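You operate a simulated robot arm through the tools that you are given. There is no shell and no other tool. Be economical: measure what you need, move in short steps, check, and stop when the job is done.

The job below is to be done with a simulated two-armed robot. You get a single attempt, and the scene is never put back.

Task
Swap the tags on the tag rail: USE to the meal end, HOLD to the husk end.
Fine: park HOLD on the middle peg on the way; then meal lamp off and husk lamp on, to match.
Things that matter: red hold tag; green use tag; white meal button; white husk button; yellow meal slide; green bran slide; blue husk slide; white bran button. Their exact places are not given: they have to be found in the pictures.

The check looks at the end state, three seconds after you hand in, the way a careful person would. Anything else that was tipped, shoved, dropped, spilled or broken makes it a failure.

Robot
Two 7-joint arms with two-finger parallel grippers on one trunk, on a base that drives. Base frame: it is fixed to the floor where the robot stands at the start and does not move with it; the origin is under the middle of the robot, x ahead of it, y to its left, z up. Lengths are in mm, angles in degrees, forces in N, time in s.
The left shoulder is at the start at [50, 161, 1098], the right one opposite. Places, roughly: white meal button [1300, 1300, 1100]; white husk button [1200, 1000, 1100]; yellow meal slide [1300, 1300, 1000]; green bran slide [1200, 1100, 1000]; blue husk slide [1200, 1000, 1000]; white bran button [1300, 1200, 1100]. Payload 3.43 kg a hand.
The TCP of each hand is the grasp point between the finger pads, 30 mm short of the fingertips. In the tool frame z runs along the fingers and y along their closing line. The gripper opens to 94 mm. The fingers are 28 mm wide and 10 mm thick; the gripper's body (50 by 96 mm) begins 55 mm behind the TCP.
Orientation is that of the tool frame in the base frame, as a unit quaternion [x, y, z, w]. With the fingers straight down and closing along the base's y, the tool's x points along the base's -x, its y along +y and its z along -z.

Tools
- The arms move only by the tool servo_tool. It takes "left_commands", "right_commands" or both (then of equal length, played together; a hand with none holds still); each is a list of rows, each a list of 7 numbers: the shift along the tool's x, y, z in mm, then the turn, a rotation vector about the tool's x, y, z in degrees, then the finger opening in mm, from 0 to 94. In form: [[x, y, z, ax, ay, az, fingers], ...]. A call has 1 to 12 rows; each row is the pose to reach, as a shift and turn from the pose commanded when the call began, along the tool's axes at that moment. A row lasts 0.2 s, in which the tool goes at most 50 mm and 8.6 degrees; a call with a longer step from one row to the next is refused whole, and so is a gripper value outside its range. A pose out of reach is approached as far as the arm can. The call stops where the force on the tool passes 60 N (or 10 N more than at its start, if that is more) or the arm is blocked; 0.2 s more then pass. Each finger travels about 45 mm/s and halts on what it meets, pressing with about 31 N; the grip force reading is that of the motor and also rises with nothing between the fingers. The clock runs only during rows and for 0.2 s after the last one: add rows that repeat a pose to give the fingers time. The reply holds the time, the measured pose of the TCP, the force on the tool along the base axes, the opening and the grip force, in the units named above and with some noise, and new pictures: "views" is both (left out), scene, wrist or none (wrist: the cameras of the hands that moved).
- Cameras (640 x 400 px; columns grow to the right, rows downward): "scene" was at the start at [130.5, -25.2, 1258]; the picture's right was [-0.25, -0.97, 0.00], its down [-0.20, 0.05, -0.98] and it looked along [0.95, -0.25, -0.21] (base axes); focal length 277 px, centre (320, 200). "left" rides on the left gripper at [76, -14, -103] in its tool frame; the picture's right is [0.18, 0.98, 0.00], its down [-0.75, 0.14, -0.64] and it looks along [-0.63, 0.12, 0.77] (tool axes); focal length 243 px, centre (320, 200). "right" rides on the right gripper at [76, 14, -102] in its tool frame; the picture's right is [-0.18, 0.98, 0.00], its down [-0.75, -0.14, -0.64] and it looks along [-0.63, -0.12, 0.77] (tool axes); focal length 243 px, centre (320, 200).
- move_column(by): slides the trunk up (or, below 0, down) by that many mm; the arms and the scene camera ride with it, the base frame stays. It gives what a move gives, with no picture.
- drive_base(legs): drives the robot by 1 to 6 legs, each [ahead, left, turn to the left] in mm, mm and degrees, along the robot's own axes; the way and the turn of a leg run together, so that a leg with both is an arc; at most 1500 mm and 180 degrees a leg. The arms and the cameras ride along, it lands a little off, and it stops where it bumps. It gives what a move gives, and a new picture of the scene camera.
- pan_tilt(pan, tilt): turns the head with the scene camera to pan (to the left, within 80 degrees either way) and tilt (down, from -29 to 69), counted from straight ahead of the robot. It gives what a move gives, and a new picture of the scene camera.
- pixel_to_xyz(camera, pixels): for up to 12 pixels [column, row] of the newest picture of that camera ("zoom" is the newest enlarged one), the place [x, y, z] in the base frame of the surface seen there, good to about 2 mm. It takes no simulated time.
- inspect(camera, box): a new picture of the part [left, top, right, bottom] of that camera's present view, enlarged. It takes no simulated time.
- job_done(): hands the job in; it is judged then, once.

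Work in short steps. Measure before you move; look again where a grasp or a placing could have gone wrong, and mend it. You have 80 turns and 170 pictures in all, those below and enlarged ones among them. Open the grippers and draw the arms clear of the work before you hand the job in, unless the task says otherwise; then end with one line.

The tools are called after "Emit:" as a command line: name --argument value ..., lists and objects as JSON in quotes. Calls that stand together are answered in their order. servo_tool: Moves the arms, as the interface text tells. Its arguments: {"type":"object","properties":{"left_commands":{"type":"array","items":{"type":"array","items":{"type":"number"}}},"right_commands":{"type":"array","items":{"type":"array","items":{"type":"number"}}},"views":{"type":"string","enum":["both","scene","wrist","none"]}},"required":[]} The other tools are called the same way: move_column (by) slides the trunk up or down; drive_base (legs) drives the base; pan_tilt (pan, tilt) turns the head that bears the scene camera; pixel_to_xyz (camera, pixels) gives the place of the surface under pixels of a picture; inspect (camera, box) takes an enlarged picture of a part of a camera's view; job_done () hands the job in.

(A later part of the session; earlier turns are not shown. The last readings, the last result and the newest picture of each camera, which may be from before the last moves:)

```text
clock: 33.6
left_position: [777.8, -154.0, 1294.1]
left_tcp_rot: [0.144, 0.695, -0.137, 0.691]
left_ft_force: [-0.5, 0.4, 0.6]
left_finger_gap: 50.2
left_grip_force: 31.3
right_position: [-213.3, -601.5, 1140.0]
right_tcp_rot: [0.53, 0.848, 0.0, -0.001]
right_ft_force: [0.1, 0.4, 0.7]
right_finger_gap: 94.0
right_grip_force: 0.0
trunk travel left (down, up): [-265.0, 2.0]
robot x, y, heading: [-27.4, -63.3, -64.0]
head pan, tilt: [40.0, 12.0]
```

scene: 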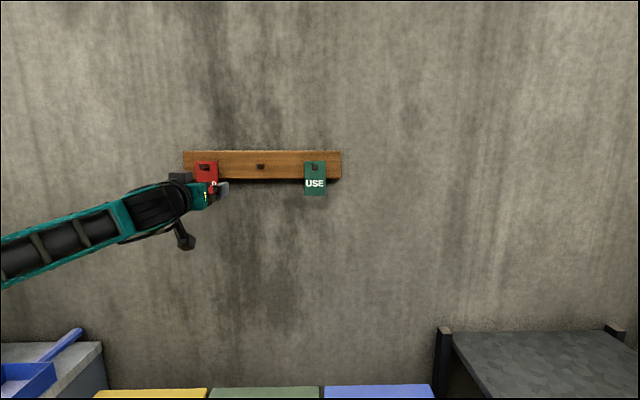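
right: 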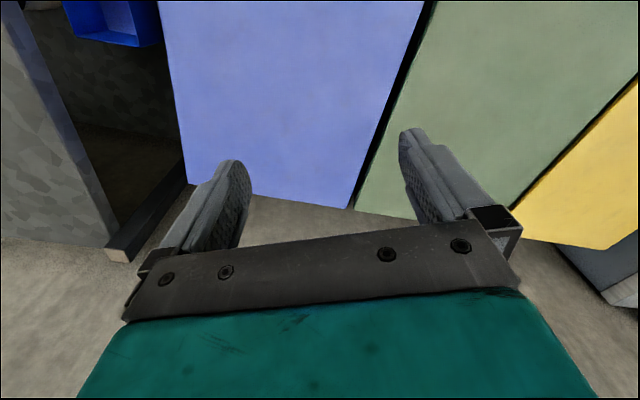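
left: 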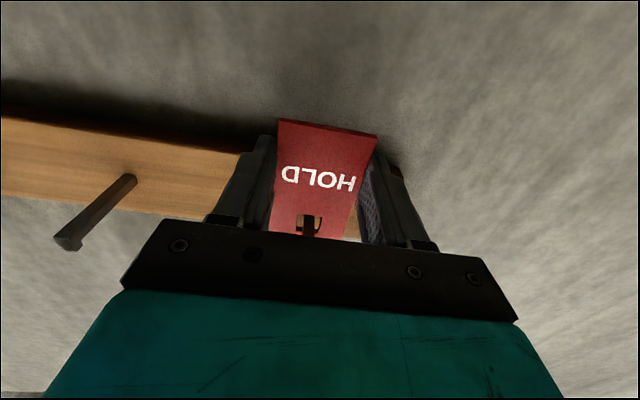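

Gripped at 50 mm. I look at the middle peg's tip closely for an upturned lip before lifting.

Emit:
inspect --camera "left" --box '[30, 150, 190, 250]'

Emit:
inspect --camera "left" --box '[260, 180, 380, 255]'

Emit:
inspect --camera "scene" --box '[180, 140, 350, 220]'

Emit:
pixel_to_xyz --camera "left" --pixels '[[68, 248], [60, 240], [78, 232], [110, 200], [60, 235], [72, 244], [300, 214], [320, 216], [318, 232], [301, 226]]'

```text
4.00 times, centred on (110, 200) of left
```

zoom: 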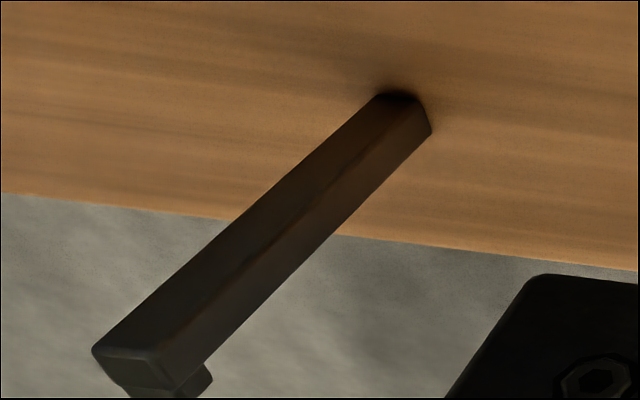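

```text
5.33 times, centred on (320, 218) of left
```

zoom: 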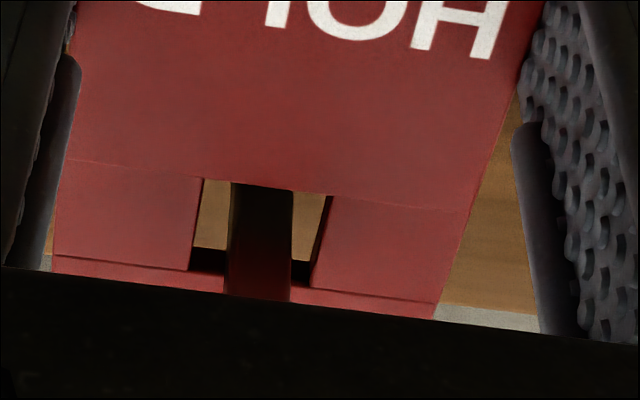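

```text
3.76 times, centred on (265, 180) of scene
```

zoom: 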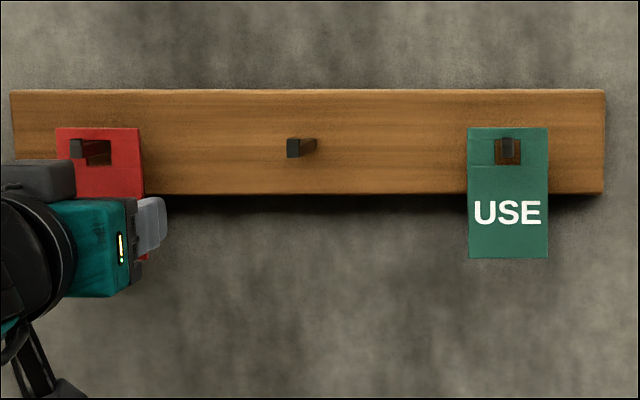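

```text
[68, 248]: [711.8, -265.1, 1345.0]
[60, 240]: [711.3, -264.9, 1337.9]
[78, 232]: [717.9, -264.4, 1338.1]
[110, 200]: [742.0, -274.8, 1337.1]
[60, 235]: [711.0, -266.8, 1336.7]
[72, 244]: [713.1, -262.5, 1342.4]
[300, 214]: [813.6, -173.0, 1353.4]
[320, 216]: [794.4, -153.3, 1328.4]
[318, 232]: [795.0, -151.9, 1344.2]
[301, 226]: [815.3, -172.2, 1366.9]
```

The pegs carry a small upturned lip (~3 mm); the hole (~17 mm tall) leaves a pass window at about 2.5–8.5 mm lift. I lift HOLD 5.5 mm and check.

Emit:
servo_tool --left_commands '[[-3, 0, 0, 0, 0, 0, 40], [-5.5, 0, 0, 0, 0, 0, 40], [-5.5, 0, 0, 0, 0, 0, 40]]' --views "wrist"

Emit:
inspect --camera "left" --box '[260, 180, 380, 255]'

Emit:
inspect --camera "scene" --box '[180, 150, 260, 200]'

```text
clock: 34.4
left_position: [777.1, -153.8, 1300.9]
left_tcp_rot: [0.144, 0.695, -0.137, 0.691]
left_ft_force: [0.3, -0.3, -0.3]
left_finger_gap: 50.3
left_grip_force: 31.4
right_position: [-214.3, -601.9, 1140.3]
right_tcp_rot: [0.531, 0.847, 0.0, 0.0]
right_ft_force: [0.1, 0.5, -0.8]
right_finger_gap: 93.9
right_grip_force: 0.1
trunk travel left (down, up): [-265.0, 2.0]
robot x, y, heading: [-27.0, -66.2, -63.9]
head pan, tilt: [40.0, 12.0]
```

left: 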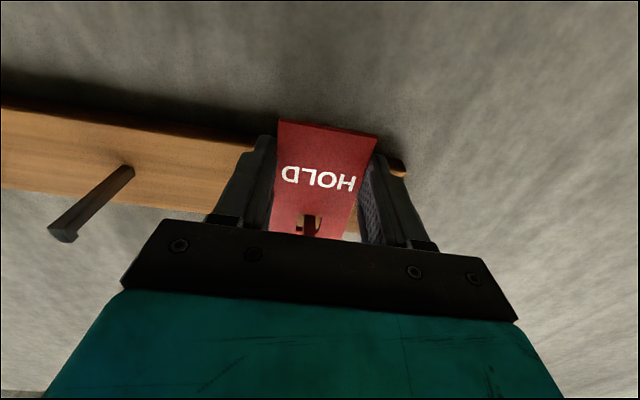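

```text
5.33 times, centred on (320, 218) of left
```

zoom: 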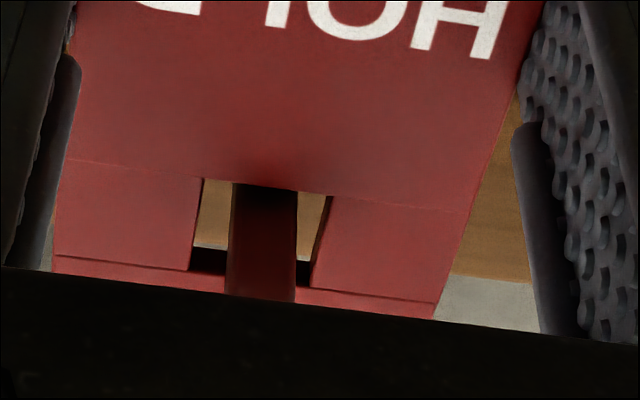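

```text
8.00 times, centred on (220, 175) of scene
```

zoom: 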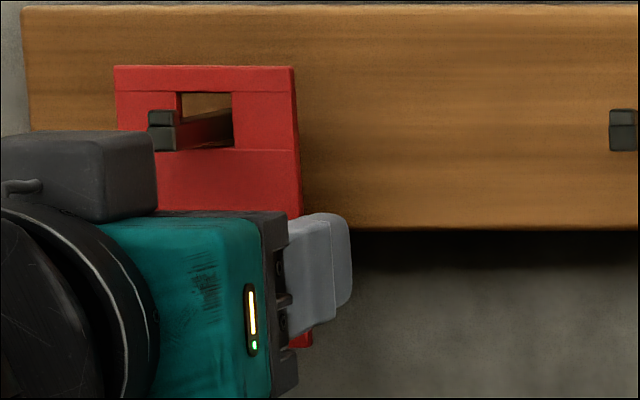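

The hole now clears the lip by ~3 mm above and ~1.5 mm below; I lower 0.6 mm and draw straight out.

Emit:
servo_tool --left_commands '[[0.6, 0, -8, 0, 0, 0, 40], [0.6, 0, -18, 0, 0, 0, 40], [0.6, 0, -28, 0, 0, 0, 40], [0.6, 0, -38, 0, 0, 0, 40], [0.6, 0, -50, 0, 0, 0, 40], [0.6, 0, -70, 0, 0, 0, 40], [0.6, 0, -80, 0, 0, 0, 40]]'

```text
clock: 36.0
left_position: [703.4, -123.2, 1300.5]
left_tcp_rot: [0.143, 0.695, -0.137, 0.691]
left_ft_force: [0.1, -0.3, -0.4]
left_finger_gap: 50.3
left_grip_force: 30.5
right_position: [-214.1, -600.8, 1139.9]
right_tcp_rot: [0.53, 0.848, 0.0, 0.0]
right_ft_force: [0.0, -0.8, -0.6]
right_finger_gap: 94.1
right_grip_force: 0.0
trunk travel left (down, up): [-265.0, 2.0]
robot x, y, heading: [-25.3, -67.2, -64.0]
head pan, tilt: [40.0, 12.0]
```

scene: 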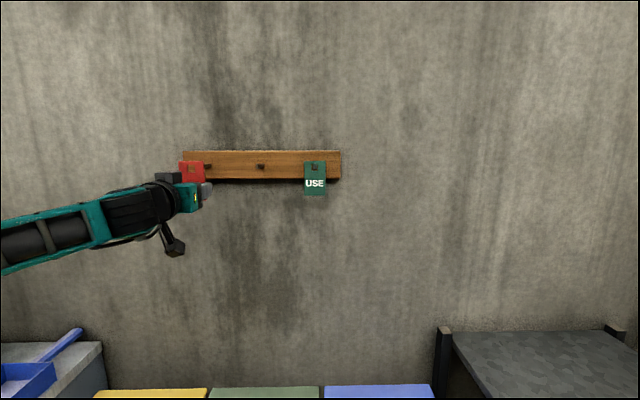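
left: 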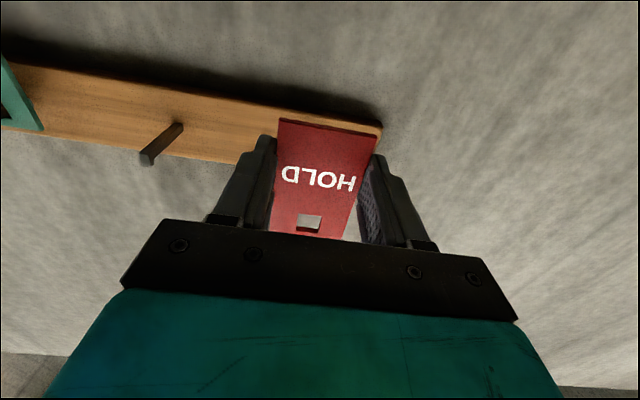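

HOLD is free and firmly held. I shift 128 mm toward the middle peg and check alignment before inserting.

Emit:
servo_tool --left_commands '[[0, -32, 0, 0, 0, 0, 40], [0, -64, 0, 0, 0, 0, 40], [0, -96, 0, 0, 0, 0, 40], [0, -128, 0, 0, 0, 0, 40], [0, -128, 25, 0, 0, 0, 40], [0, -128, 25, 0, 0, 0, 40]]'

Emit:
inspect --camera "left" --box '[260, 140, 420, 240]'

Emit:
inspect --camera "scene" --box '[220, 145, 300, 195]'

```text
clock: 37.4
left_position: [679.2, -199.9, 1311.2]
left_tcp_rot: [0.143, 0.698, -0.136, 0.688]
left_ft_force: [-0.1, -0.3, -1.1]
left_finger_gap: 50.7
left_grip_force: 30.6
left hand out of reach, approached as far as the arm can: row 2, 3, 4, 5, 6
right_position: [-212.8, -601.2, 1139.9]
right_tcp_rot: [0.531, 0.847, 0.0, 0.0]
right_ft_force: [-0.7, 0.1, 0.2]
right_finger_gap: 94.1
right_grip_force: 0.1
trunk travel left (down, up): [-265.0, 2.0]
robot x, y, heading: [-24.8, -64.5, -64.5]
head pan, tilt: [40.0, 12.0]
```

scene: 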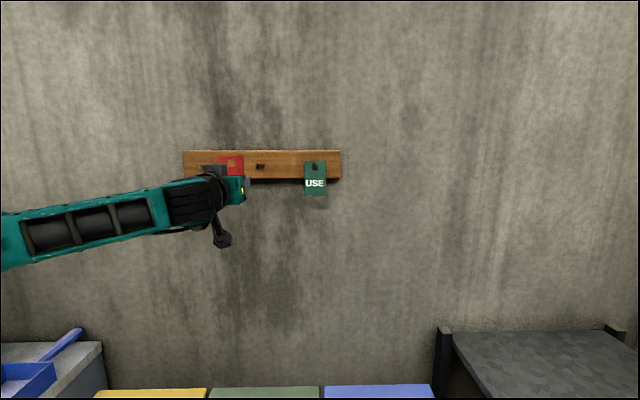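
left: 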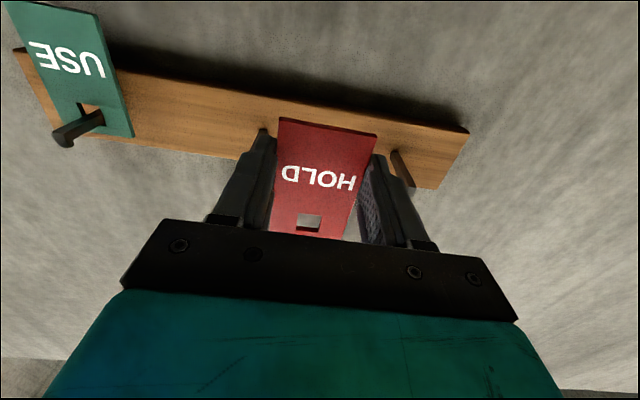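

```text
4.00 times, centred on (340, 190) of left
```

zoom: 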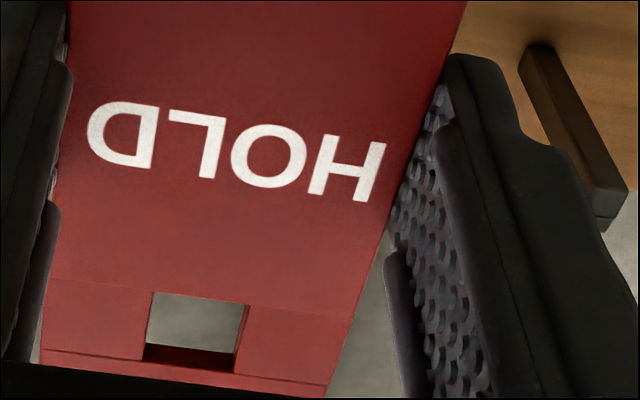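

```text
8.00 times, centred on (260, 170) of scene
```

zoom: 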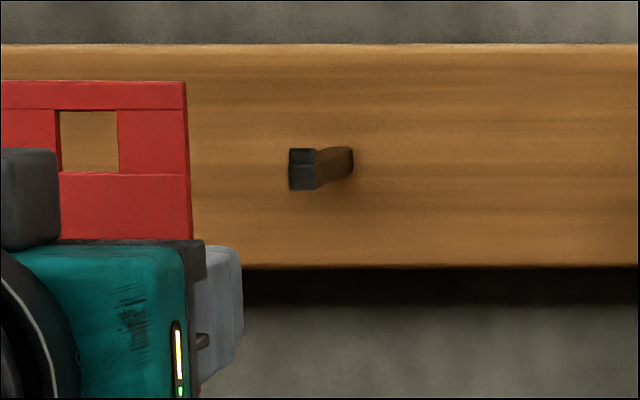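

The arm runs into a joint limit toward the right (stuck at l=77). I return it to its good posture (l=156, f≈697) and instead shift the base sideways 129 mm along the wall.

Emit:
servo_tool --left_commands '[[3, 26, -2, 0, -0.2, 0, 40], [7, 53, -4, 0, -0.4, 0, 40], [10.5, 79, -7, 0, -0.5, 0, 40], [10.5, 79, -7, 0, -0.5, 0, 40]]' --views "none"

Emit:
drive_base --legs '[[85, -97, 0]]'

```text
clock: 38.4
left_position: [703.2, -128.6, 1297.1]
left_tcp_rot: [0.142, 0.692, -0.138, 0.694]
left_ft_force: [0.3, -0.3, -0.3]
left_finger_gap: 50.3
left_grip_force: 30.9
right_position: [-214.1, -601.4, 1139.7]
right_tcp_rot: [0.531, 0.848, 0.0, 0.0]
right_ft_force: [0.2, -0.7, 0.3]
right_finger_gap: 94.1
right_grip_force: 0.1
trunk travel left (down, up): [-265.0, 2.0]
robot x, y, heading: [-26.9, -66.1, -64.0]
head pan, tilt: [40.0, 12.0]
```

```text
clock: 39.7
left_position: [653.7, -245.6, 1297.0]
left_tcp_rot: [0.143, 0.692, -0.138, 0.694]
left_ft_force: [0.6, -0.3, 0.1]
left_finger_gap: 50.7
left_grip_force: 30.9
right_position: [-264.0, -719.5, 1139.1]
right_tcp_rot: [0.53, 0.848, 0.001, 0.002]
right_ft_force: [0.4, 0.5, -0.3]
right_finger_gap: 93.8
right_grip_force: 0.1
trunk travel left (down, up): [-265.0, 2.0]
robot x, y, heading: [-80.6, -180.4, -64.0]
head pan, tilt: [40.0, 12.0]
```

scene: 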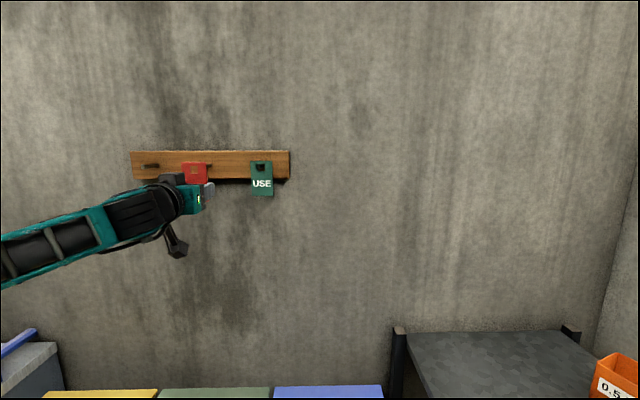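

TCP is now at l=25.0, f=698, z=1297; the middle-peg pose should be l≈29.1, z≈1300.3. I correct and approach to ~15 mm short of the peg tip, then look.

Emit:
servo_tool --left_commands '[[-3.3, 4, 0, 0, 0, 0, 40], [-3.3, 4, 15, 0, 0, 0, 40], [-3.3, 4, 30, 0, 0, 0, 40], [-3.3, 4, 30, 0, 0, 0, 40]]' --views "wrist"

Emit:
inspect --camera "left" --box '[260, 170, 380, 245]'

Emit:
inspect --camera "scene" --box '[160, 145, 240, 195]'

```text
clock: 40.7
left_position: [683.3, -252.9, 1299.0]
left_tcp_rot: [0.142, 0.692, -0.137, 0.694]
left_ft_force: [-0.4, 0.4, 0.1]
left_finger_gap: 50.4
left_grip_force: 31.0
right_position: [-264.4, -719.0, 1141.2]
right_tcp_rot: [0.529, 0.849, 0.0, 0.0]
right_ft_force: [0.2, -0.8, -0.5]
right_finger_gap: 94.0
right_grip_force: 0.0
trunk travel left (down, up): [-265.0, 2.0]
robot x, y, heading: [-75.8, -184.3, -64.3]
head pan, tilt: [40.0, 12.0]
```

left: 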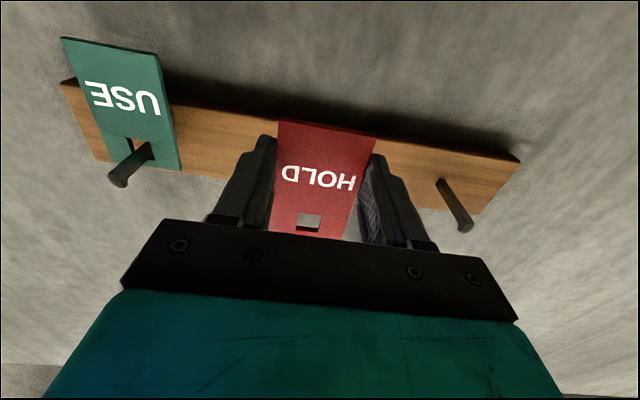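

```text
5.33 times, centred on (320, 208) of left
```

zoom: 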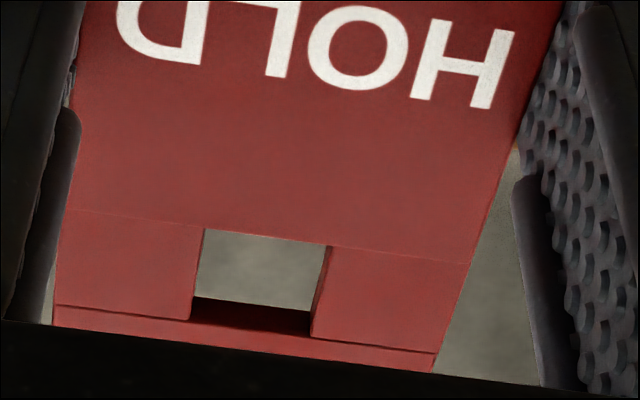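

```text
8.00 times, centred on (200, 170) of scene
```

zoom: 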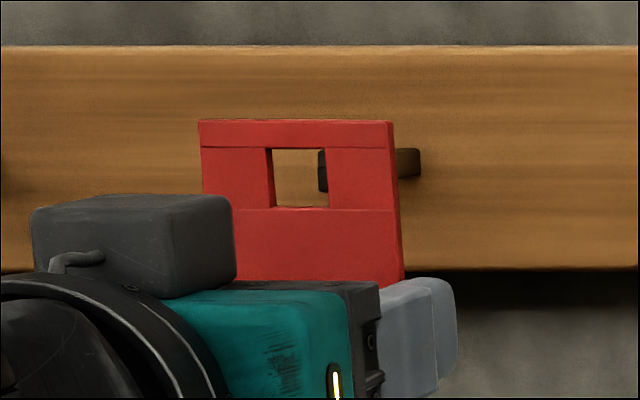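

Vertical check says raise ~1.3 mm; lateral is within a millimetre. I insert 48 mm onto the peg.

Emit:
servo_tool --left_commands '[[-1.3, -0.5, 8, 0, 0, 0, 40], [-1.3, -0.5, 16, 0, 0, 0, 40], [-1.3, -0.5, 24, 0, 0, 0, 40], [-1.3, -0.5, 32, 0, 0, 0, 40], [-1.3, -0.5, 40, 0, 0, 0, 40], [-1.3, -0.5, 48, 0, 0, 0, 40], [-1.3, -0.5, 48, 0, 0, 0, 40]]' --views "wrist"

Emit:
inspect --camera "left" --box '[260, 170, 380, 245]'

Emit:
inspect --camera "scene" --box '[160, 145, 240, 195]'

```text
clock: 42.3
left_position: [727.8, -271.7, 1300.7]
left_tcp_rot: [0.142, 0.692, -0.138, 0.694]
left_ft_force: [-0.2, -0.1, -0.4]
left_finger_gap: 50.5
left_grip_force: 31.1
right_position: [-263.6, -718.7, 1139.7]
right_tcp_rot: [0.53, 0.848, -0.001, 0.0]
right_ft_force: [0.2, -0.1, 0.2]
right_finger_gap: 94.2
right_grip_force: 0.0
trunk travel left (down, up): [-265.0, 2.0]
robot x, y, heading: [-76.4, -184.0, -63.9]
head pan, tilt: [40.0, 12.0]
```

left: 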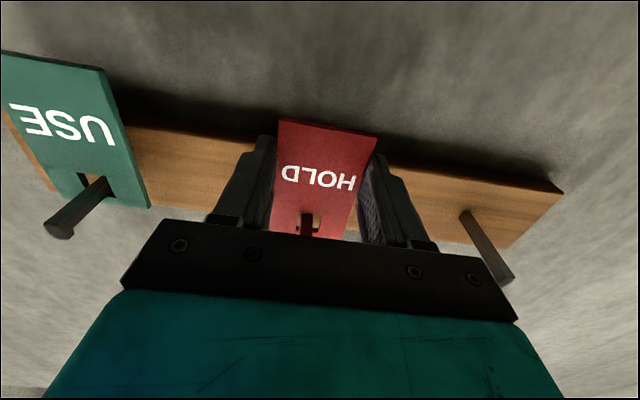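

```text
5.33 times, centred on (320, 208) of left
```

zoom: 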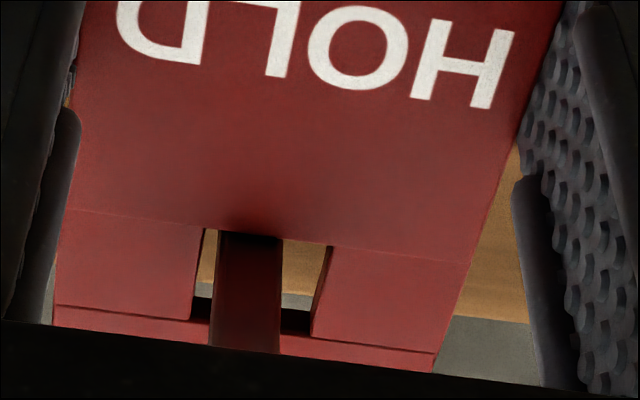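

```text
8.00 times, centred on (200, 170) of scene
```

zoom: 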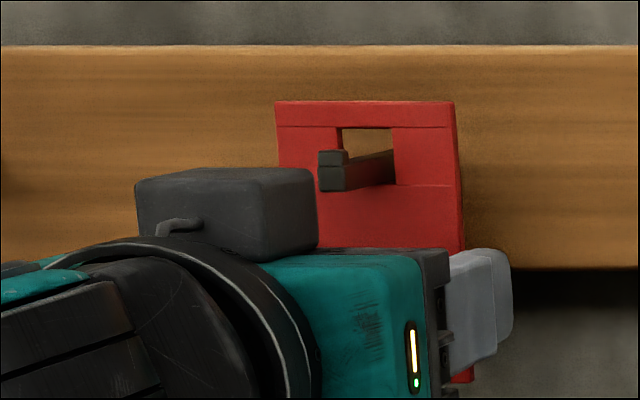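

The peg is through the hole. I lower 5.5 mm onto the peg, open, and draw back.

Emit:
servo_tool --left_commands '[[3, 0, 0, 0, 0, 0, 40], [5.5, 0, 0, 0, 0, 0, 40], [5.5, 0, 0, 0, 0, 0, 60], [5.5, 0, 0, 0, 0, 0, 80], [5.5, 0, 0, 0, 0, 0, 94], [5.5, 0, 0, 0, 0, 0, 94], [5.5, 0, -30, 0, 0, 0, 94], [5.5, 0, -60, 0, 0, 0, 94], [5.5, 0, -80, 0, 0, 0, 94]]'

Emit:
inspect --camera "left" --box '[120, 60, 520, 240]'

```text
clock: 44.3
left_position: [653.3, -240.6, 1298.2]
left_tcp_rot: [0.142, 0.692, -0.137, 0.694]
left_ft_force: [-0.6, 0.6, 0.5]
left_finger_gap: 94.0
left_grip_force: 0.1
right_position: [-263.3, -718.8, 1138.9]
right_tcp_rot: [0.53, 0.848, -0.001, 0.0]
right_ft_force: [-0.2, -0.6, -0.1]
right_finger_gap: 93.8
right_grip_force: 0.2
trunk travel left (down, up): [-265.0, 2.0]
robot x, y, heading: [-77.6, -180.0, -64.0]
head pan, tilt: [40.0, 12.0]
```

scene: 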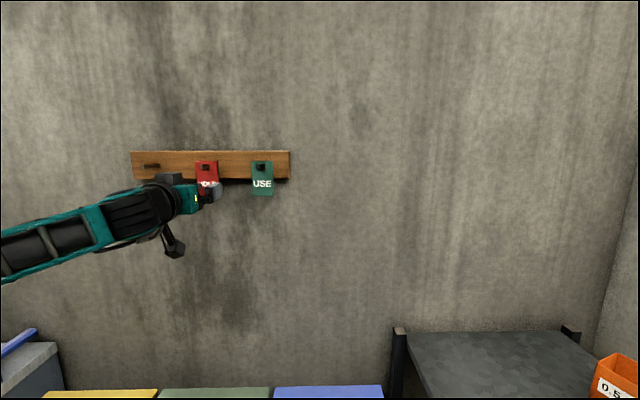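
left: 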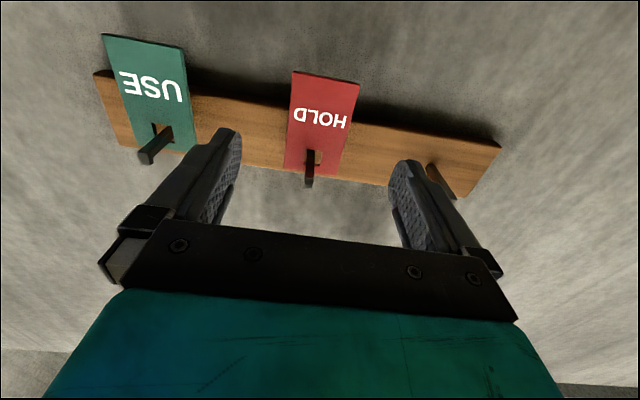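

```text
1.60 times, centred on (320, 150) of left
```

zoom: 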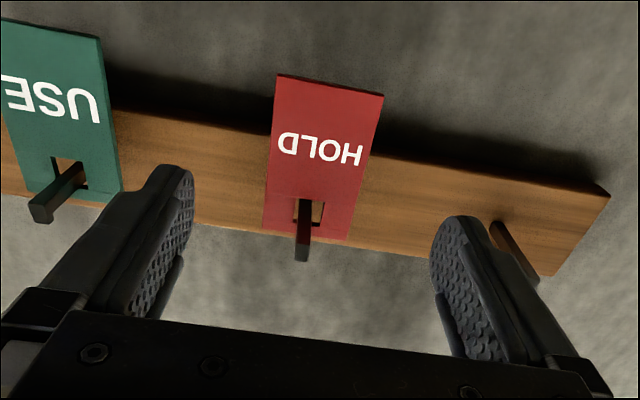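

HOLD hangs on the middle peg. I shift the base another 128 mm right toward USE.

Emit:
drive_base --legs '[[86, -97, 0]]'

```text
clock: 45.6
left_position: [606.9, -312.1, 1298.9]
left_tcp_rot: [0.141, 0.692, -0.135, 0.695]
left_ft_force: [-0.2, 0.4, 0.5]
left_finger_gap: 93.8
left_grip_force: 0.1
right_position: [-307.9, -796.4, 1138.9]
right_tcp_rot: [0.527, 0.85, 0.0, 0.002]
right_ft_force: [0.0, -0.6, 0.4]
right_finger_gap: 94.1
right_grip_force: 0.0
trunk travel left (down, up): [-265.0, 2.0]
robot x, y, heading: [-126.8, -256.6, -63.8]
head pan, tilt: [40.0, 12.0]
stopped in leg 1: the robot was blocked; the commanded pose is now the measured one
```

scene: 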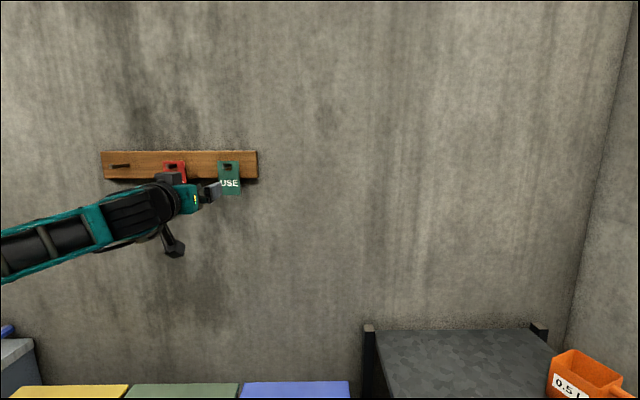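

Blocked after ~85 mm. I look down in front of the robot to see what it meets.

Emit:
pan_tilt --pan 0 --tilt 60

Emit:
pixel_to_xyz --camera "scene" --pixels '[[320, 300], [200, 250], [450, 250], [280, 280], [360, 280], [100, 250], [540, 250], [320, 250]]'

Emit:
pan_tilt --pan -60 --tilt 50

```text
clock: 46.7
left_position: [608.2, -309.8, 1297.9]
left_tcp_rot: [0.139, 0.693, -0.135, 0.695]
left_ft_force: [0.6, -0.1, 0.0]
left_finger_gap: 93.9
left_grip_force: 0.1
right_position: [-306.8, -795.6, 1141.1]
right_tcp_rot: [0.528, 0.849, -0.001, 0.001]
right_ft_force: [0.3, -0.6, -0.9]
right_finger_gap: 93.7
right_grip_force: 0.2
trunk travel left (down, up): [-265.0, 2.0]
robot x, y, heading: [-123.8, -258.6, -63.7]
head pan, tilt: [0.0, 60.0]
```

scene: 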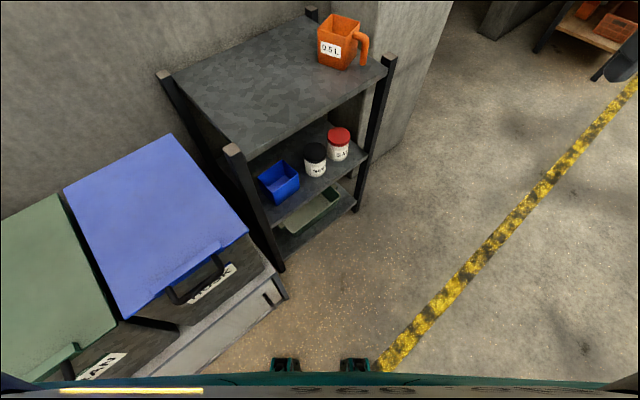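

```text
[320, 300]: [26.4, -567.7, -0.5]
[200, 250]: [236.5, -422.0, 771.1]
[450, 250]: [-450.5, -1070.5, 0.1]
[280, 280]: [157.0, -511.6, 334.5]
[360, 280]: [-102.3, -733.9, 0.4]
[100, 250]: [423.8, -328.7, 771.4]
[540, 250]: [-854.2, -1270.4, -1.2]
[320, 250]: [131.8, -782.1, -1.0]
```

```text
clock: 48.0
left_position: [608.9, -311.2, 1298.0]
left_tcp_rot: [0.139, 0.693, -0.135, 0.695]
left_ft_force: [-0.6, 0.2, 0.8]
left_finger_gap: 94.2
left_grip_force: 0.0
right_position: [-307.8, -794.8, 1141.0]
right_tcp_rot: [0.528, 0.849, 0.0, 0.001]
right_ft_force: [0.0, -0.9, 0.6]
right_finger_gap: 94.1
right_grip_force: 0.0
trunk travel left (down, up): [-265.0, 2.0]
robot x, y, heading: [-123.5, -258.7, -63.6]
head pan, tilt: [-60.0, 50.0]
```

scene: 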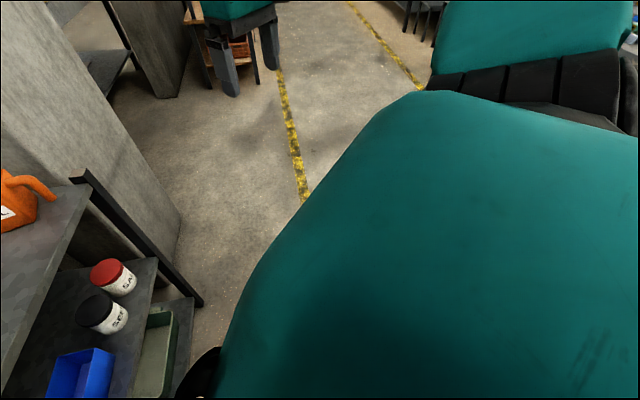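

The front clearance of the base looks limited by the cabinet corner. From here USE (l≈−99) is only 45 mm farther right; I try it with the arm, at a slightly pulled-back distance.

Emit:
servo_tool --left_commands '[[2, 0, -30, 0, 0, 0, 94], [4, -15, -40, 0, 0, 0, 94], [4, -30, -40, 0, 0, 0, 94], [4, -45, -40, 0, 0, 0, 94], [4, -45, -20, 0, 0, 0, 94], [4, -45, 10, 0, 0, 0, 94], [4, -45, 30, 0, 0, 0, 94], [4, -45, 50, 0, 0, 0, 94], [4, -45, 50, 0, 0, 0, 94]]' --views "wrist"

```text
clock: 50.0
left_position: [640.4, -366.5, 1299.7]
left_tcp_rot: [0.143, 0.694, -0.137, 0.692]
left_ft_force: [-0.8, 0.1, 0.1]
left_finger_gap: 94.0
left_grip_force: 0.1
left hand out of reach, approached as far as the arm can: row 4, 5, 6, 7, 8, 9
right_position: [-306.2, -794.8, 1141.2]
right_tcp_rot: [0.528, 0.849, 0.0, 0.0]
right_ft_force: [-0.4, -1.6, -0.3]
right_finger_gap: 93.8
right_grip_force: 0.0
trunk travel left (down, up): [-265.0, 2.0]
robot x, y, heading: [-124.2, -257.8, -63.6]
head pan, tilt: [-60.0, 50.0]
```

left: 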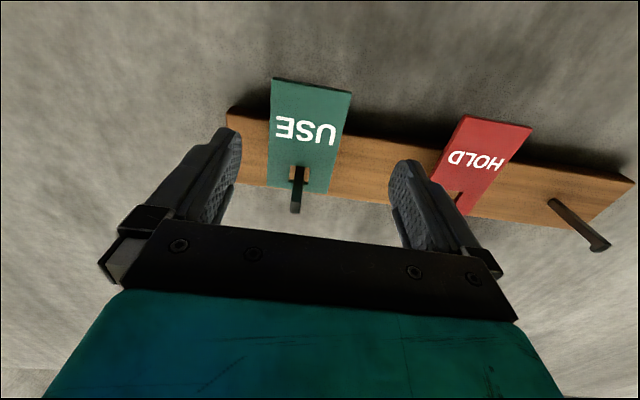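

USE is nearly reached (l=−91.7) but short in posture. The block fits the cabinet's door handle meeting the base's front-left corner, so I retract the hand 45 mm and route the base around it: back, sideways 44 mm, then in again.

Emit:
servo_tool --left_commands '[[0, 15, -22, 0, 0, 0, 94], [0, 30, -45, 0, 0, 0, 94], [0, 30, -45, 0, 0, 0, 94]]' --views "none"

Emit:
drive_base --legs '[[-19, -16.5, 0], [31.5, -36, 0], [18, 16, 0]]'

```text
clock: 50.8
left_position: [612.6, -321.0, 1301.2]
left_tcp_rot: [0.14, 0.692, -0.135, 0.695]
left_ft_force: [-0.3, -0.4, -0.6]
left_finger_gap: 94.2
left_grip_force: 0.0
right_position: [-307.7, -795.8, 1139.3]
right_tcp_rot: [0.528, 0.849, 0.0, 0.001]
right_ft_force: [0.4, -0.7, -0.4]
right_finger_gap: 94.0
right_grip_force: 0.1
trunk travel left (down, up): [-265.0, 2.0]
robot x, y, heading: [-120.2, -258.9, -63.7]
head pan, tilt: [-60.0, 50.0]
```

```text
clock: 52.7
left_position: [589.2, -362.2, 1302.4]
left_tcp_rot: [0.14, 0.692, -0.135, 0.695]
left_ft_force: [0.4, 0.8, 0.4]
left_finger_gap: 94.0
left_grip_force: 0.2
right_position: [-329.4, -838.0, 1141.1]
right_tcp_rot: [0.526, 0.85, -0.001, 0.001]
right_ft_force: [-0.2, 0.1, 0.3]
right_finger_gap: 93.9
right_grip_force: 0.0
trunk travel left (down, up): [-265.0, 2.0]
robot x, y, heading: [-143.3, -297.4, -63.6]
head pan, tilt: [-60.0, 50.0]
stopped in leg 3: the robot was blocked; the commanded pose is now the measured one
```

scene: 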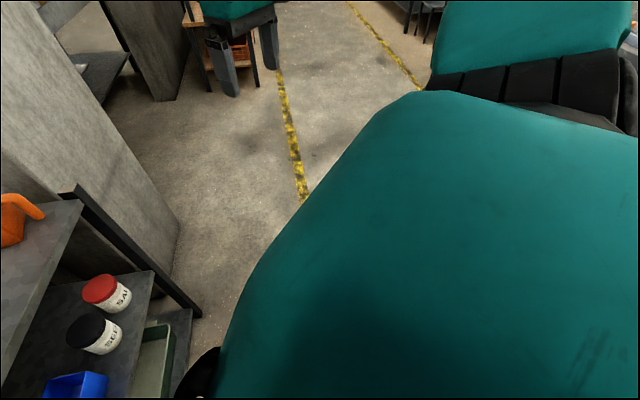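

Base sits at f≈−18, l≈−330; reach should suffice. I align the hand on USE (l −99, z 1296) and approach to f≈738.

Emit:
servo_tool --left_commands '[[3, 4, 15, 0, 0, 0, 94], [6, 8.3, 30, 0, 0, 0, 94], [6, 8.3, 45, 0, 0, 0, 94], [6, 8.3, 55, 0, 0, 0, 94], [6, 8.3, 55, 0, 0, 0, 94]]' --views "wrist"

```text
clock: 53.9
left_position: [643.9, -377.1, 1295.0]
left_tcp_rot: [0.14, 0.692, -0.135, 0.695]
left_ft_force: [0.4, 0.5, 0.7]
left_finger_gap: 94.0
left_grip_force: 0.1
right_position: [-328.3, -838.5, 1140.1]
right_tcp_rot: [0.527, 0.85, 0.0, 0.0]
right_ft_force: [0.7, -0.1, 0.0]
right_finger_gap: 94.1
right_grip_force: 0.1
trunk travel left (down, up): [-265.0, 2.0]
robot x, y, heading: [-143.3, -303.5, -63.5]
head pan, tilt: [-60.0, 50.0]
```

left: 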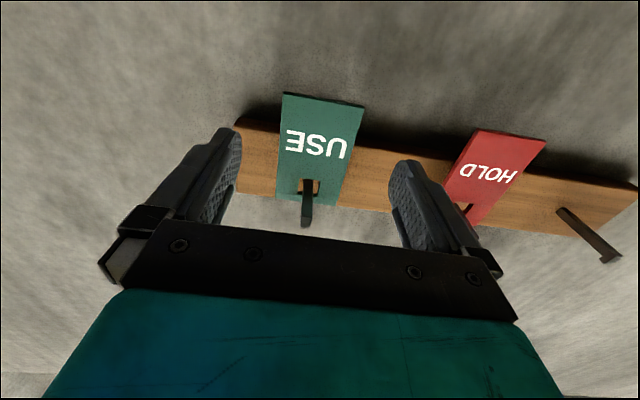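

Well centred at l=−100, f=739.5. I go in 37 mm and close on USE.

Emit:
servo_tool --left_commands '[[0, 1, 18, 0, 0, 0, 94], [0, 1, 37, 0, 0, 0, 94], [0, 1, 37, 0, 0, 0, 94], [0, 1, 37, 0, 0, 0, 75], [0, 1, 37, 0, 0, 0, 55], [0, 1, 37, 0, 0, 0, 40], [0, 1, 37, 0, 0, 0, 40], [0, 1, 37, 0, 0, 0, 40]]' --views "wrist"

Emit:
pan_tilt --pan 40 --tilt 12

```text
clock: 55.7
left_position: [678.6, -389.6, 1292.9]
left_tcp_rot: [0.14, 0.693, -0.135, 0.694]
left_ft_force: [-0.9, -0.5, 0.4]
left_finger_gap: 50.9
left_grip_force: 30.4
right_position: [-329.2, -837.5, 1140.6]
right_tcp_rot: [0.527, 0.85, -0.001, 0.001]
right_ft_force: [-0.8, 0.0, -0.6]
right_finger_gap: 93.9
right_grip_force: 0.2
trunk travel left (down, up): [-265.0, 2.0]
robot x, y, heading: [-148.1, -302.3, -63.5]
head pan, tilt: [-60.0, 50.0]
```

left: 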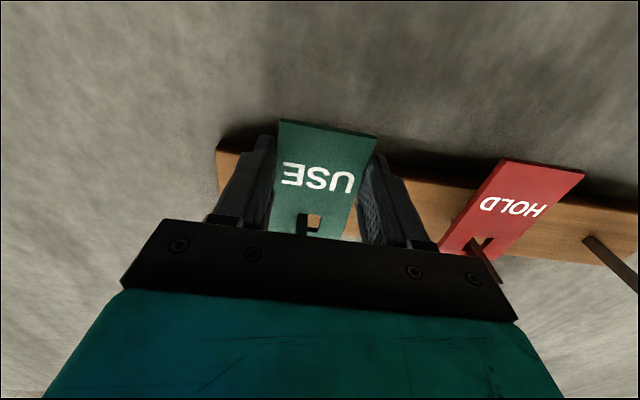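

```text
clock: 57.5
left_position: [678.2, -390.0, 1293.1]
left_tcp_rot: [0.139, 0.693, -0.135, 0.695]
left_ft_force: [-0.6, -2.4, 0.1]
left_finger_gap: 50.5
left_grip_force: 31.2
right_position: [-329.1, -839.4, 1141.4]
right_tcp_rot: [0.527, 0.85, 0.0, 0.001]
right_ft_force: [-0.1, 0.4, -0.2]
right_finger_gap: 93.7
right_grip_force: 0.1
trunk travel left (down, up): [-265.0, 2.0]
robot x, y, heading: [-143.8, -297.9, -63.7]
head pan, tilt: [40.0, 12.0]
```

scene: 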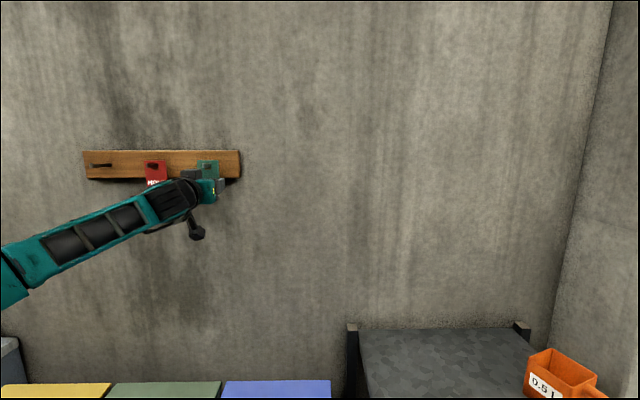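

USE is gripped, but the peg sits at the hole's left side in the image (297–310 vs hole 300–320), so I lift 5.5 mm and shift −2.5 mm, then check.

Emit:
servo_tool --left_commands '[[0, -2.5, 0, 0, 0, 0, 40], [-3, -2.5, 0, 0, 0, 0, 40], [-5.3, -2.5, 0, 0, 0, 0, 40], [-5.3, -2.5, 0, 0, 0, 0, 40]]' --views "wrist"

Emit:
inspect --camera "left" --box '[260, 170, 380, 245]'

Emit:
inspect --camera "scene" --box '[170, 145, 250, 195]'

```text
clock: 58.5
left_position: [676.8, -392.0, 1300.3]
left_tcp_rot: [0.14, 0.693, -0.134, 0.695]
left_ft_force: [0.5, 0.4, -0.8]
left_finger_gap: 50.5
left_grip_force: 31.3
right_position: [-328.8, -838.3, 1139.9]
right_tcp_rot: [0.527, 0.85, -0.001, 0.001]
right_ft_force: [0.5, -0.5, -0.6]
right_finger_gap: 93.8
right_grip_force: 0.1
trunk travel left (down, up): [-265.0, 2.0]
robot x, y, heading: [-149.4, -298.2, -63.6]
head pan, tilt: [40.0, 12.0]
```

left: 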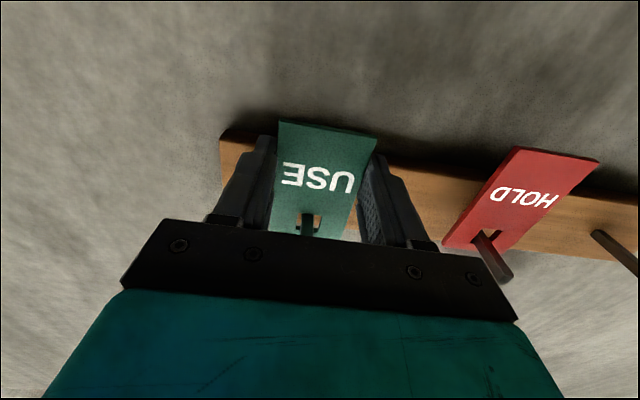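

```text
5.33 times, centred on (320, 208) of left
```

zoom: 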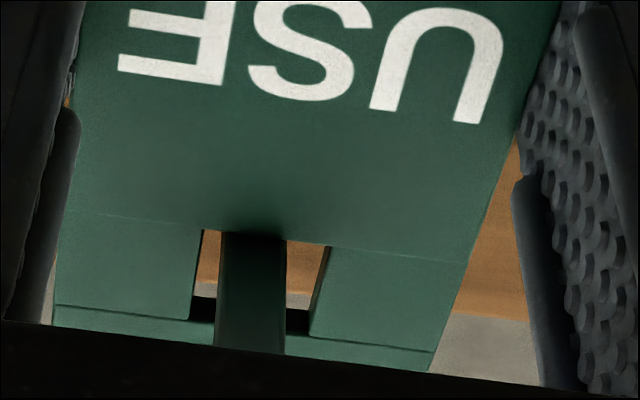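

```text
8.00 times, centred on (210, 170) of scene
```

zoom: 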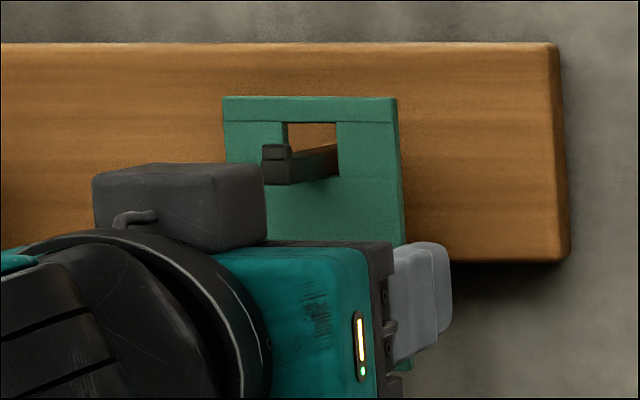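

Laterally centred; the lower clearance looks thin, so I lower 1.8 mm and draw out 85 mm.

Emit:
servo_tool --left_commands '[[1.8, 0, 0, 0, 0, 0, 40], [1.8, 0, -8, 0, 0, 0, 40], [1.8, 0, -18, 0, 0, 0, 40], [1.8, 0, -28, 0, 0, 0, 40], [1.8, 0, -38, 0, 0, 0, 40], [1.8, 0, -50, 0, 0, 0, 40], [1.8, 0, -70, 0, 0, 0, 40], [1.8, 0, -95, 0, 0, 0, 40], [1.8, 0, -120, 0, 0, 0, 40]]'

```text
clock: 60.5
left_position: [563.6, -345.1, 1299.7]
left_tcp_rot: [0.14, 0.692, -0.135, 0.695]
left_ft_force: [0.0, -0.2, 0.2]
left_finger_gap: 50.8
left_grip_force: 31.0
right_position: [-329.0, -838.4, 1140.2]
right_tcp_rot: [0.526, 0.85, 0.0, 0.001]
right_ft_force: [0.9, -0.1, -0.4]
right_finger_gap: 94.1
right_grip_force: 0.0
trunk travel left (down, up): [-265.0, 2.0]
robot x, y, heading: [-146.5, -297.7, -63.7]
head pan, tilt: [40.0, 12.0]
```

scene: 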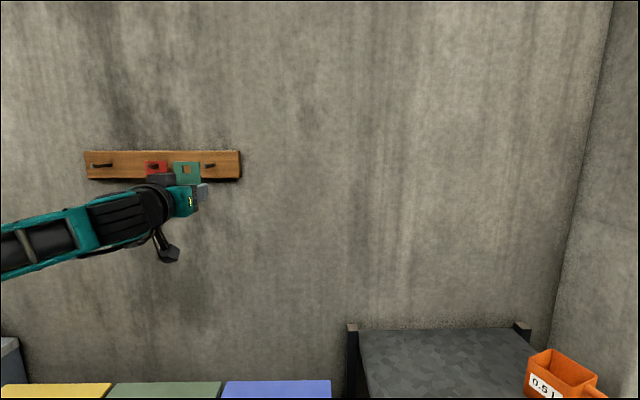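
left: 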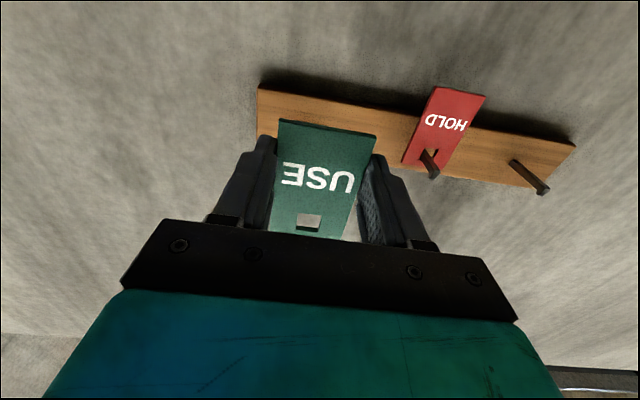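

USE is out. I drive the base back along the wall: out 20, left along the wall 256, then in 35 mm.

Emit:
drive_base --legs '[[-15, -13, 0], [-168, 193, 0], [26, 23, 0]]'

```text
clock: 63.2
left_position: [680.8, -114.3, 1297.4]
left_tcp_rot: [0.14, 0.693, -0.135, 0.694]
left_ft_force: [1.4, -0.2, -0.5]
left_finger_gap: 50.5
left_grip_force: 30.7
right_position: [-212.2, -607.2, 1141.3]
right_tcp_rot: [0.527, 0.85, 0.0, 0.001]
right_ft_force: [0.2, -0.6, -0.3]
right_finger_gap: 93.9
right_grip_force: 0.1
trunk travel left (down, up): [-265.0, 2.0]
robot x, y, heading: [-29.0, -67.6, -63.3]
head pan, tilt: [40.0, 12.0]
```

scene: 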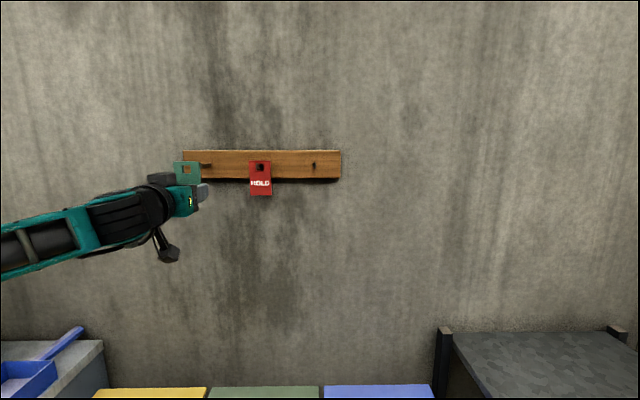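

TCP at l=156.6, f=672. I shift −1.4 mm and approach to f≈728 to check height and alignment.

Emit:
servo_tool --left_commands '[[0, -1.4, 20, 0, 0, 0, 40], [0, -1.4, 40, 0, 0, 0, 40], [0, -1.4, 56, 0, 0, 0, 40], [0, -1.4, 56, 0, 0, 0, 40]]' --views "wrist"

Emit:
inspect --camera "scene" --box '[160, 145, 240, 195]'

```text
clock: 64.2
left_position: [731.5, -136.6, 1301.8]
left_tcp_rot: [0.139, 0.693, -0.134, 0.695]
left_ft_force: [0.9, -0.2, 0.2]
left_finger_gap: 50.5
left_grip_force: 31.4
right_position: [-213.7, -607.4, 1140.5]
right_tcp_rot: [0.528, 0.849, -0.001, 0.001]
right_ft_force: [-0.1, -0.1, -0.2]
right_finger_gap: 93.9
right_grip_force: 0.1
trunk travel left (down, up): [-265.0, 2.0]
robot x, y, heading: [-31.3, -71.9, -63.8]
head pan, tilt: [40.0, 12.0]
```

left: 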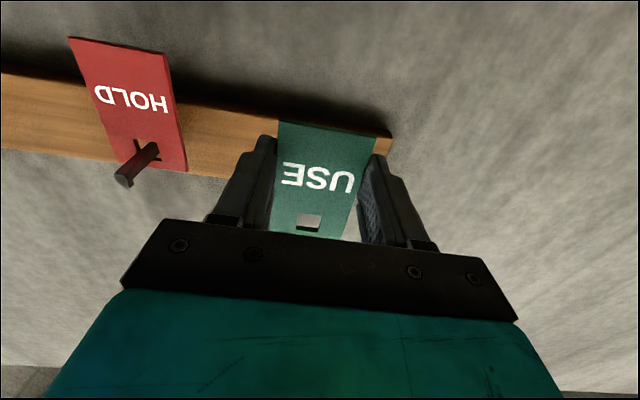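

```text
8.00 times, centred on (200, 170) of scene
```

zoom: 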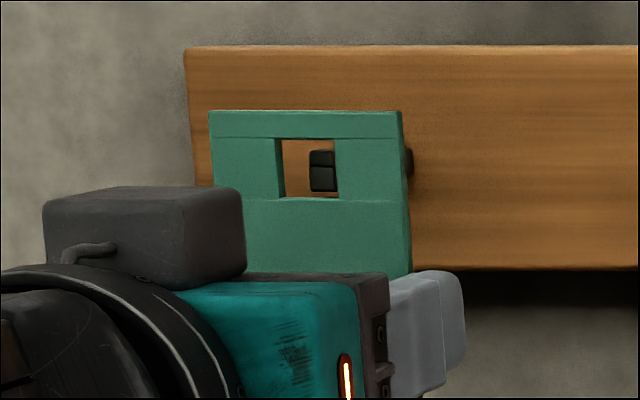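

Laterally fine (155.5); the hole is ~1.8 mm high relative to the peg. I lower 1.8 mm and insert 48 mm.

Emit:
servo_tool --left_commands '[[1.8, -0.2, 0, 0, 0, 0, 40], [1.8, -0.2, 8, 0, 0, 0, 40], [1.8, -0.2, 16, 0, 0, 0, 40], [1.8, -0.2, 24, 0, 0, 0, 40], [1.8, -0.2, 32, 0, 0, 0, 40], [1.8, -0.2, 40, 0, 0, 0, 40], [1.8, -0.2, 48, 0, 0, 0, 40], [1.8, -0.2, 48, 0, 0, 0, 40]]' --views "wrist"

Emit:
inspect --camera "left" --box '[260, 170, 380, 245]'

Emit:
inspect --camera "scene" --box '[160, 145, 240, 195]'

```text
clock: 66.0
left_position: [775.6, -155.7, 1297.1]
left_tcp_rot: [0.139, 0.693, -0.135, 0.695]
left_ft_force: [-0.3, 0.2, -0.9]
left_finger_gap: 50.5
left_grip_force: 31.3
right_position: [-212.5, -606.8, 1139.9]
right_tcp_rot: [0.526, 0.85, 0.0, 0.001]
right_ft_force: [0.3, -1.4, -0.2]
right_finger_gap: 94.2
right_grip_force: 0.1
trunk travel left (down, up): [-265.0, 2.0]
robot x, y, heading: [-29.4, -71.3, -63.6]
head pan, tilt: [40.0, 12.0]
```

left: 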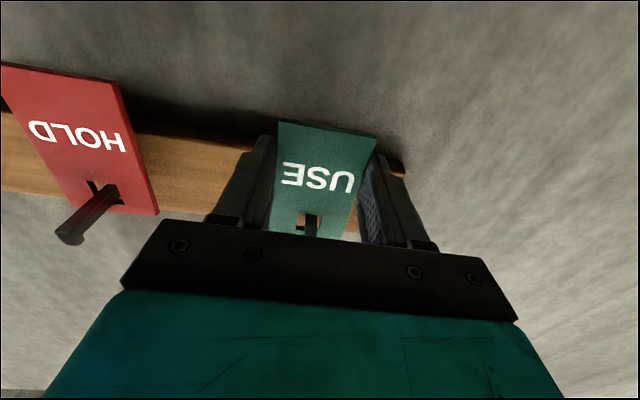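

```text
5.33 times, centred on (320, 208) of left
```

zoom: 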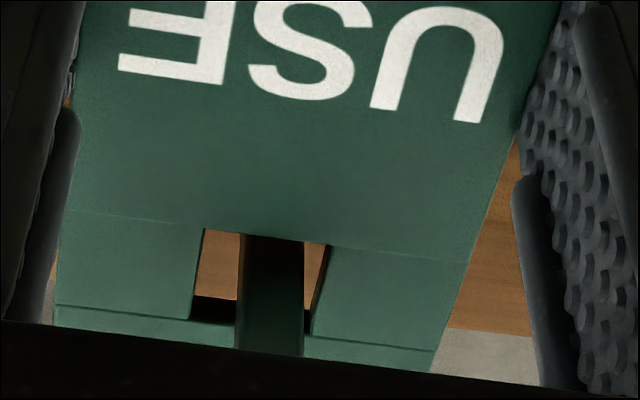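

```text
8.00 times, centred on (200, 170) of scene
```

zoom: 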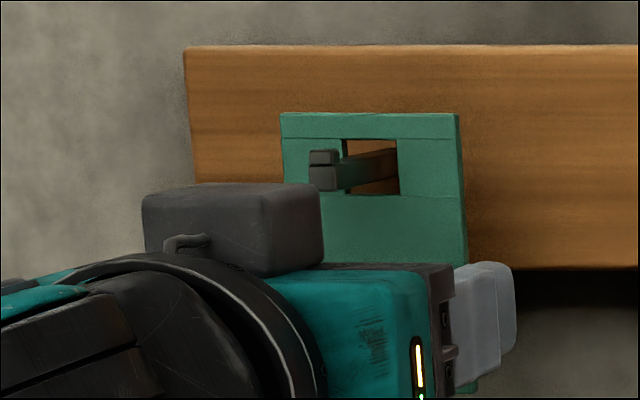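

Threaded on the left peg. I lower 4 mm, open and draw back.

Emit:
servo_tool --left_commands '[[2, 0.8, 0, 0, 0, 0, 40], [4, 0.8, 0, 0, 0, 0, 40], [4, 0.8, 0, 0, 0, 0, 60], [4, 0.8, 0, 0, 0, 0, 80], [4, 0.8, 0, 0, 0, 0, 94], [4, 0.8, 0, 0, 0, 0, 94], [4, 0.8, -30, 0, 0, 0, 94], [4, 0.8, -60, 0, 0, 0, 94], [4, 0.8, -85, 0, 0, 0, 94]]' --views "wrist"

```text
clock: 68.0
left_position: [696.2, -123.2, 1293.7]
left_tcp_rot: [0.139, 0.692, -0.135, 0.695]
left_ft_force: [0.0, 0.1, 0.2]
left_finger_gap: 94.0
left_grip_force: 0.0
right_position: [-212.6, -607.1, 1140.9]
right_tcp_rot: [0.527, 0.85, -0.001, 0.001]
right_ft_force: [-0.5, 0.3, -0.7]
right_finger_gap: 94.0
right_grip_force: 0.0
trunk travel left (down, up): [-265.0, 2.0]
robot x, y, heading: [-33.2, -72.0, -63.6]
head pan, tilt: [40.0, 12.0]
```

left: 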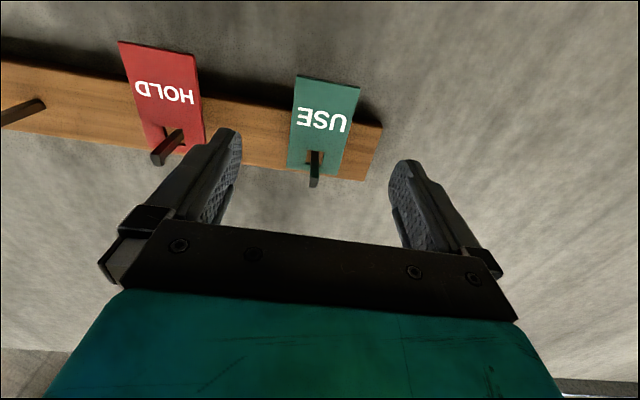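

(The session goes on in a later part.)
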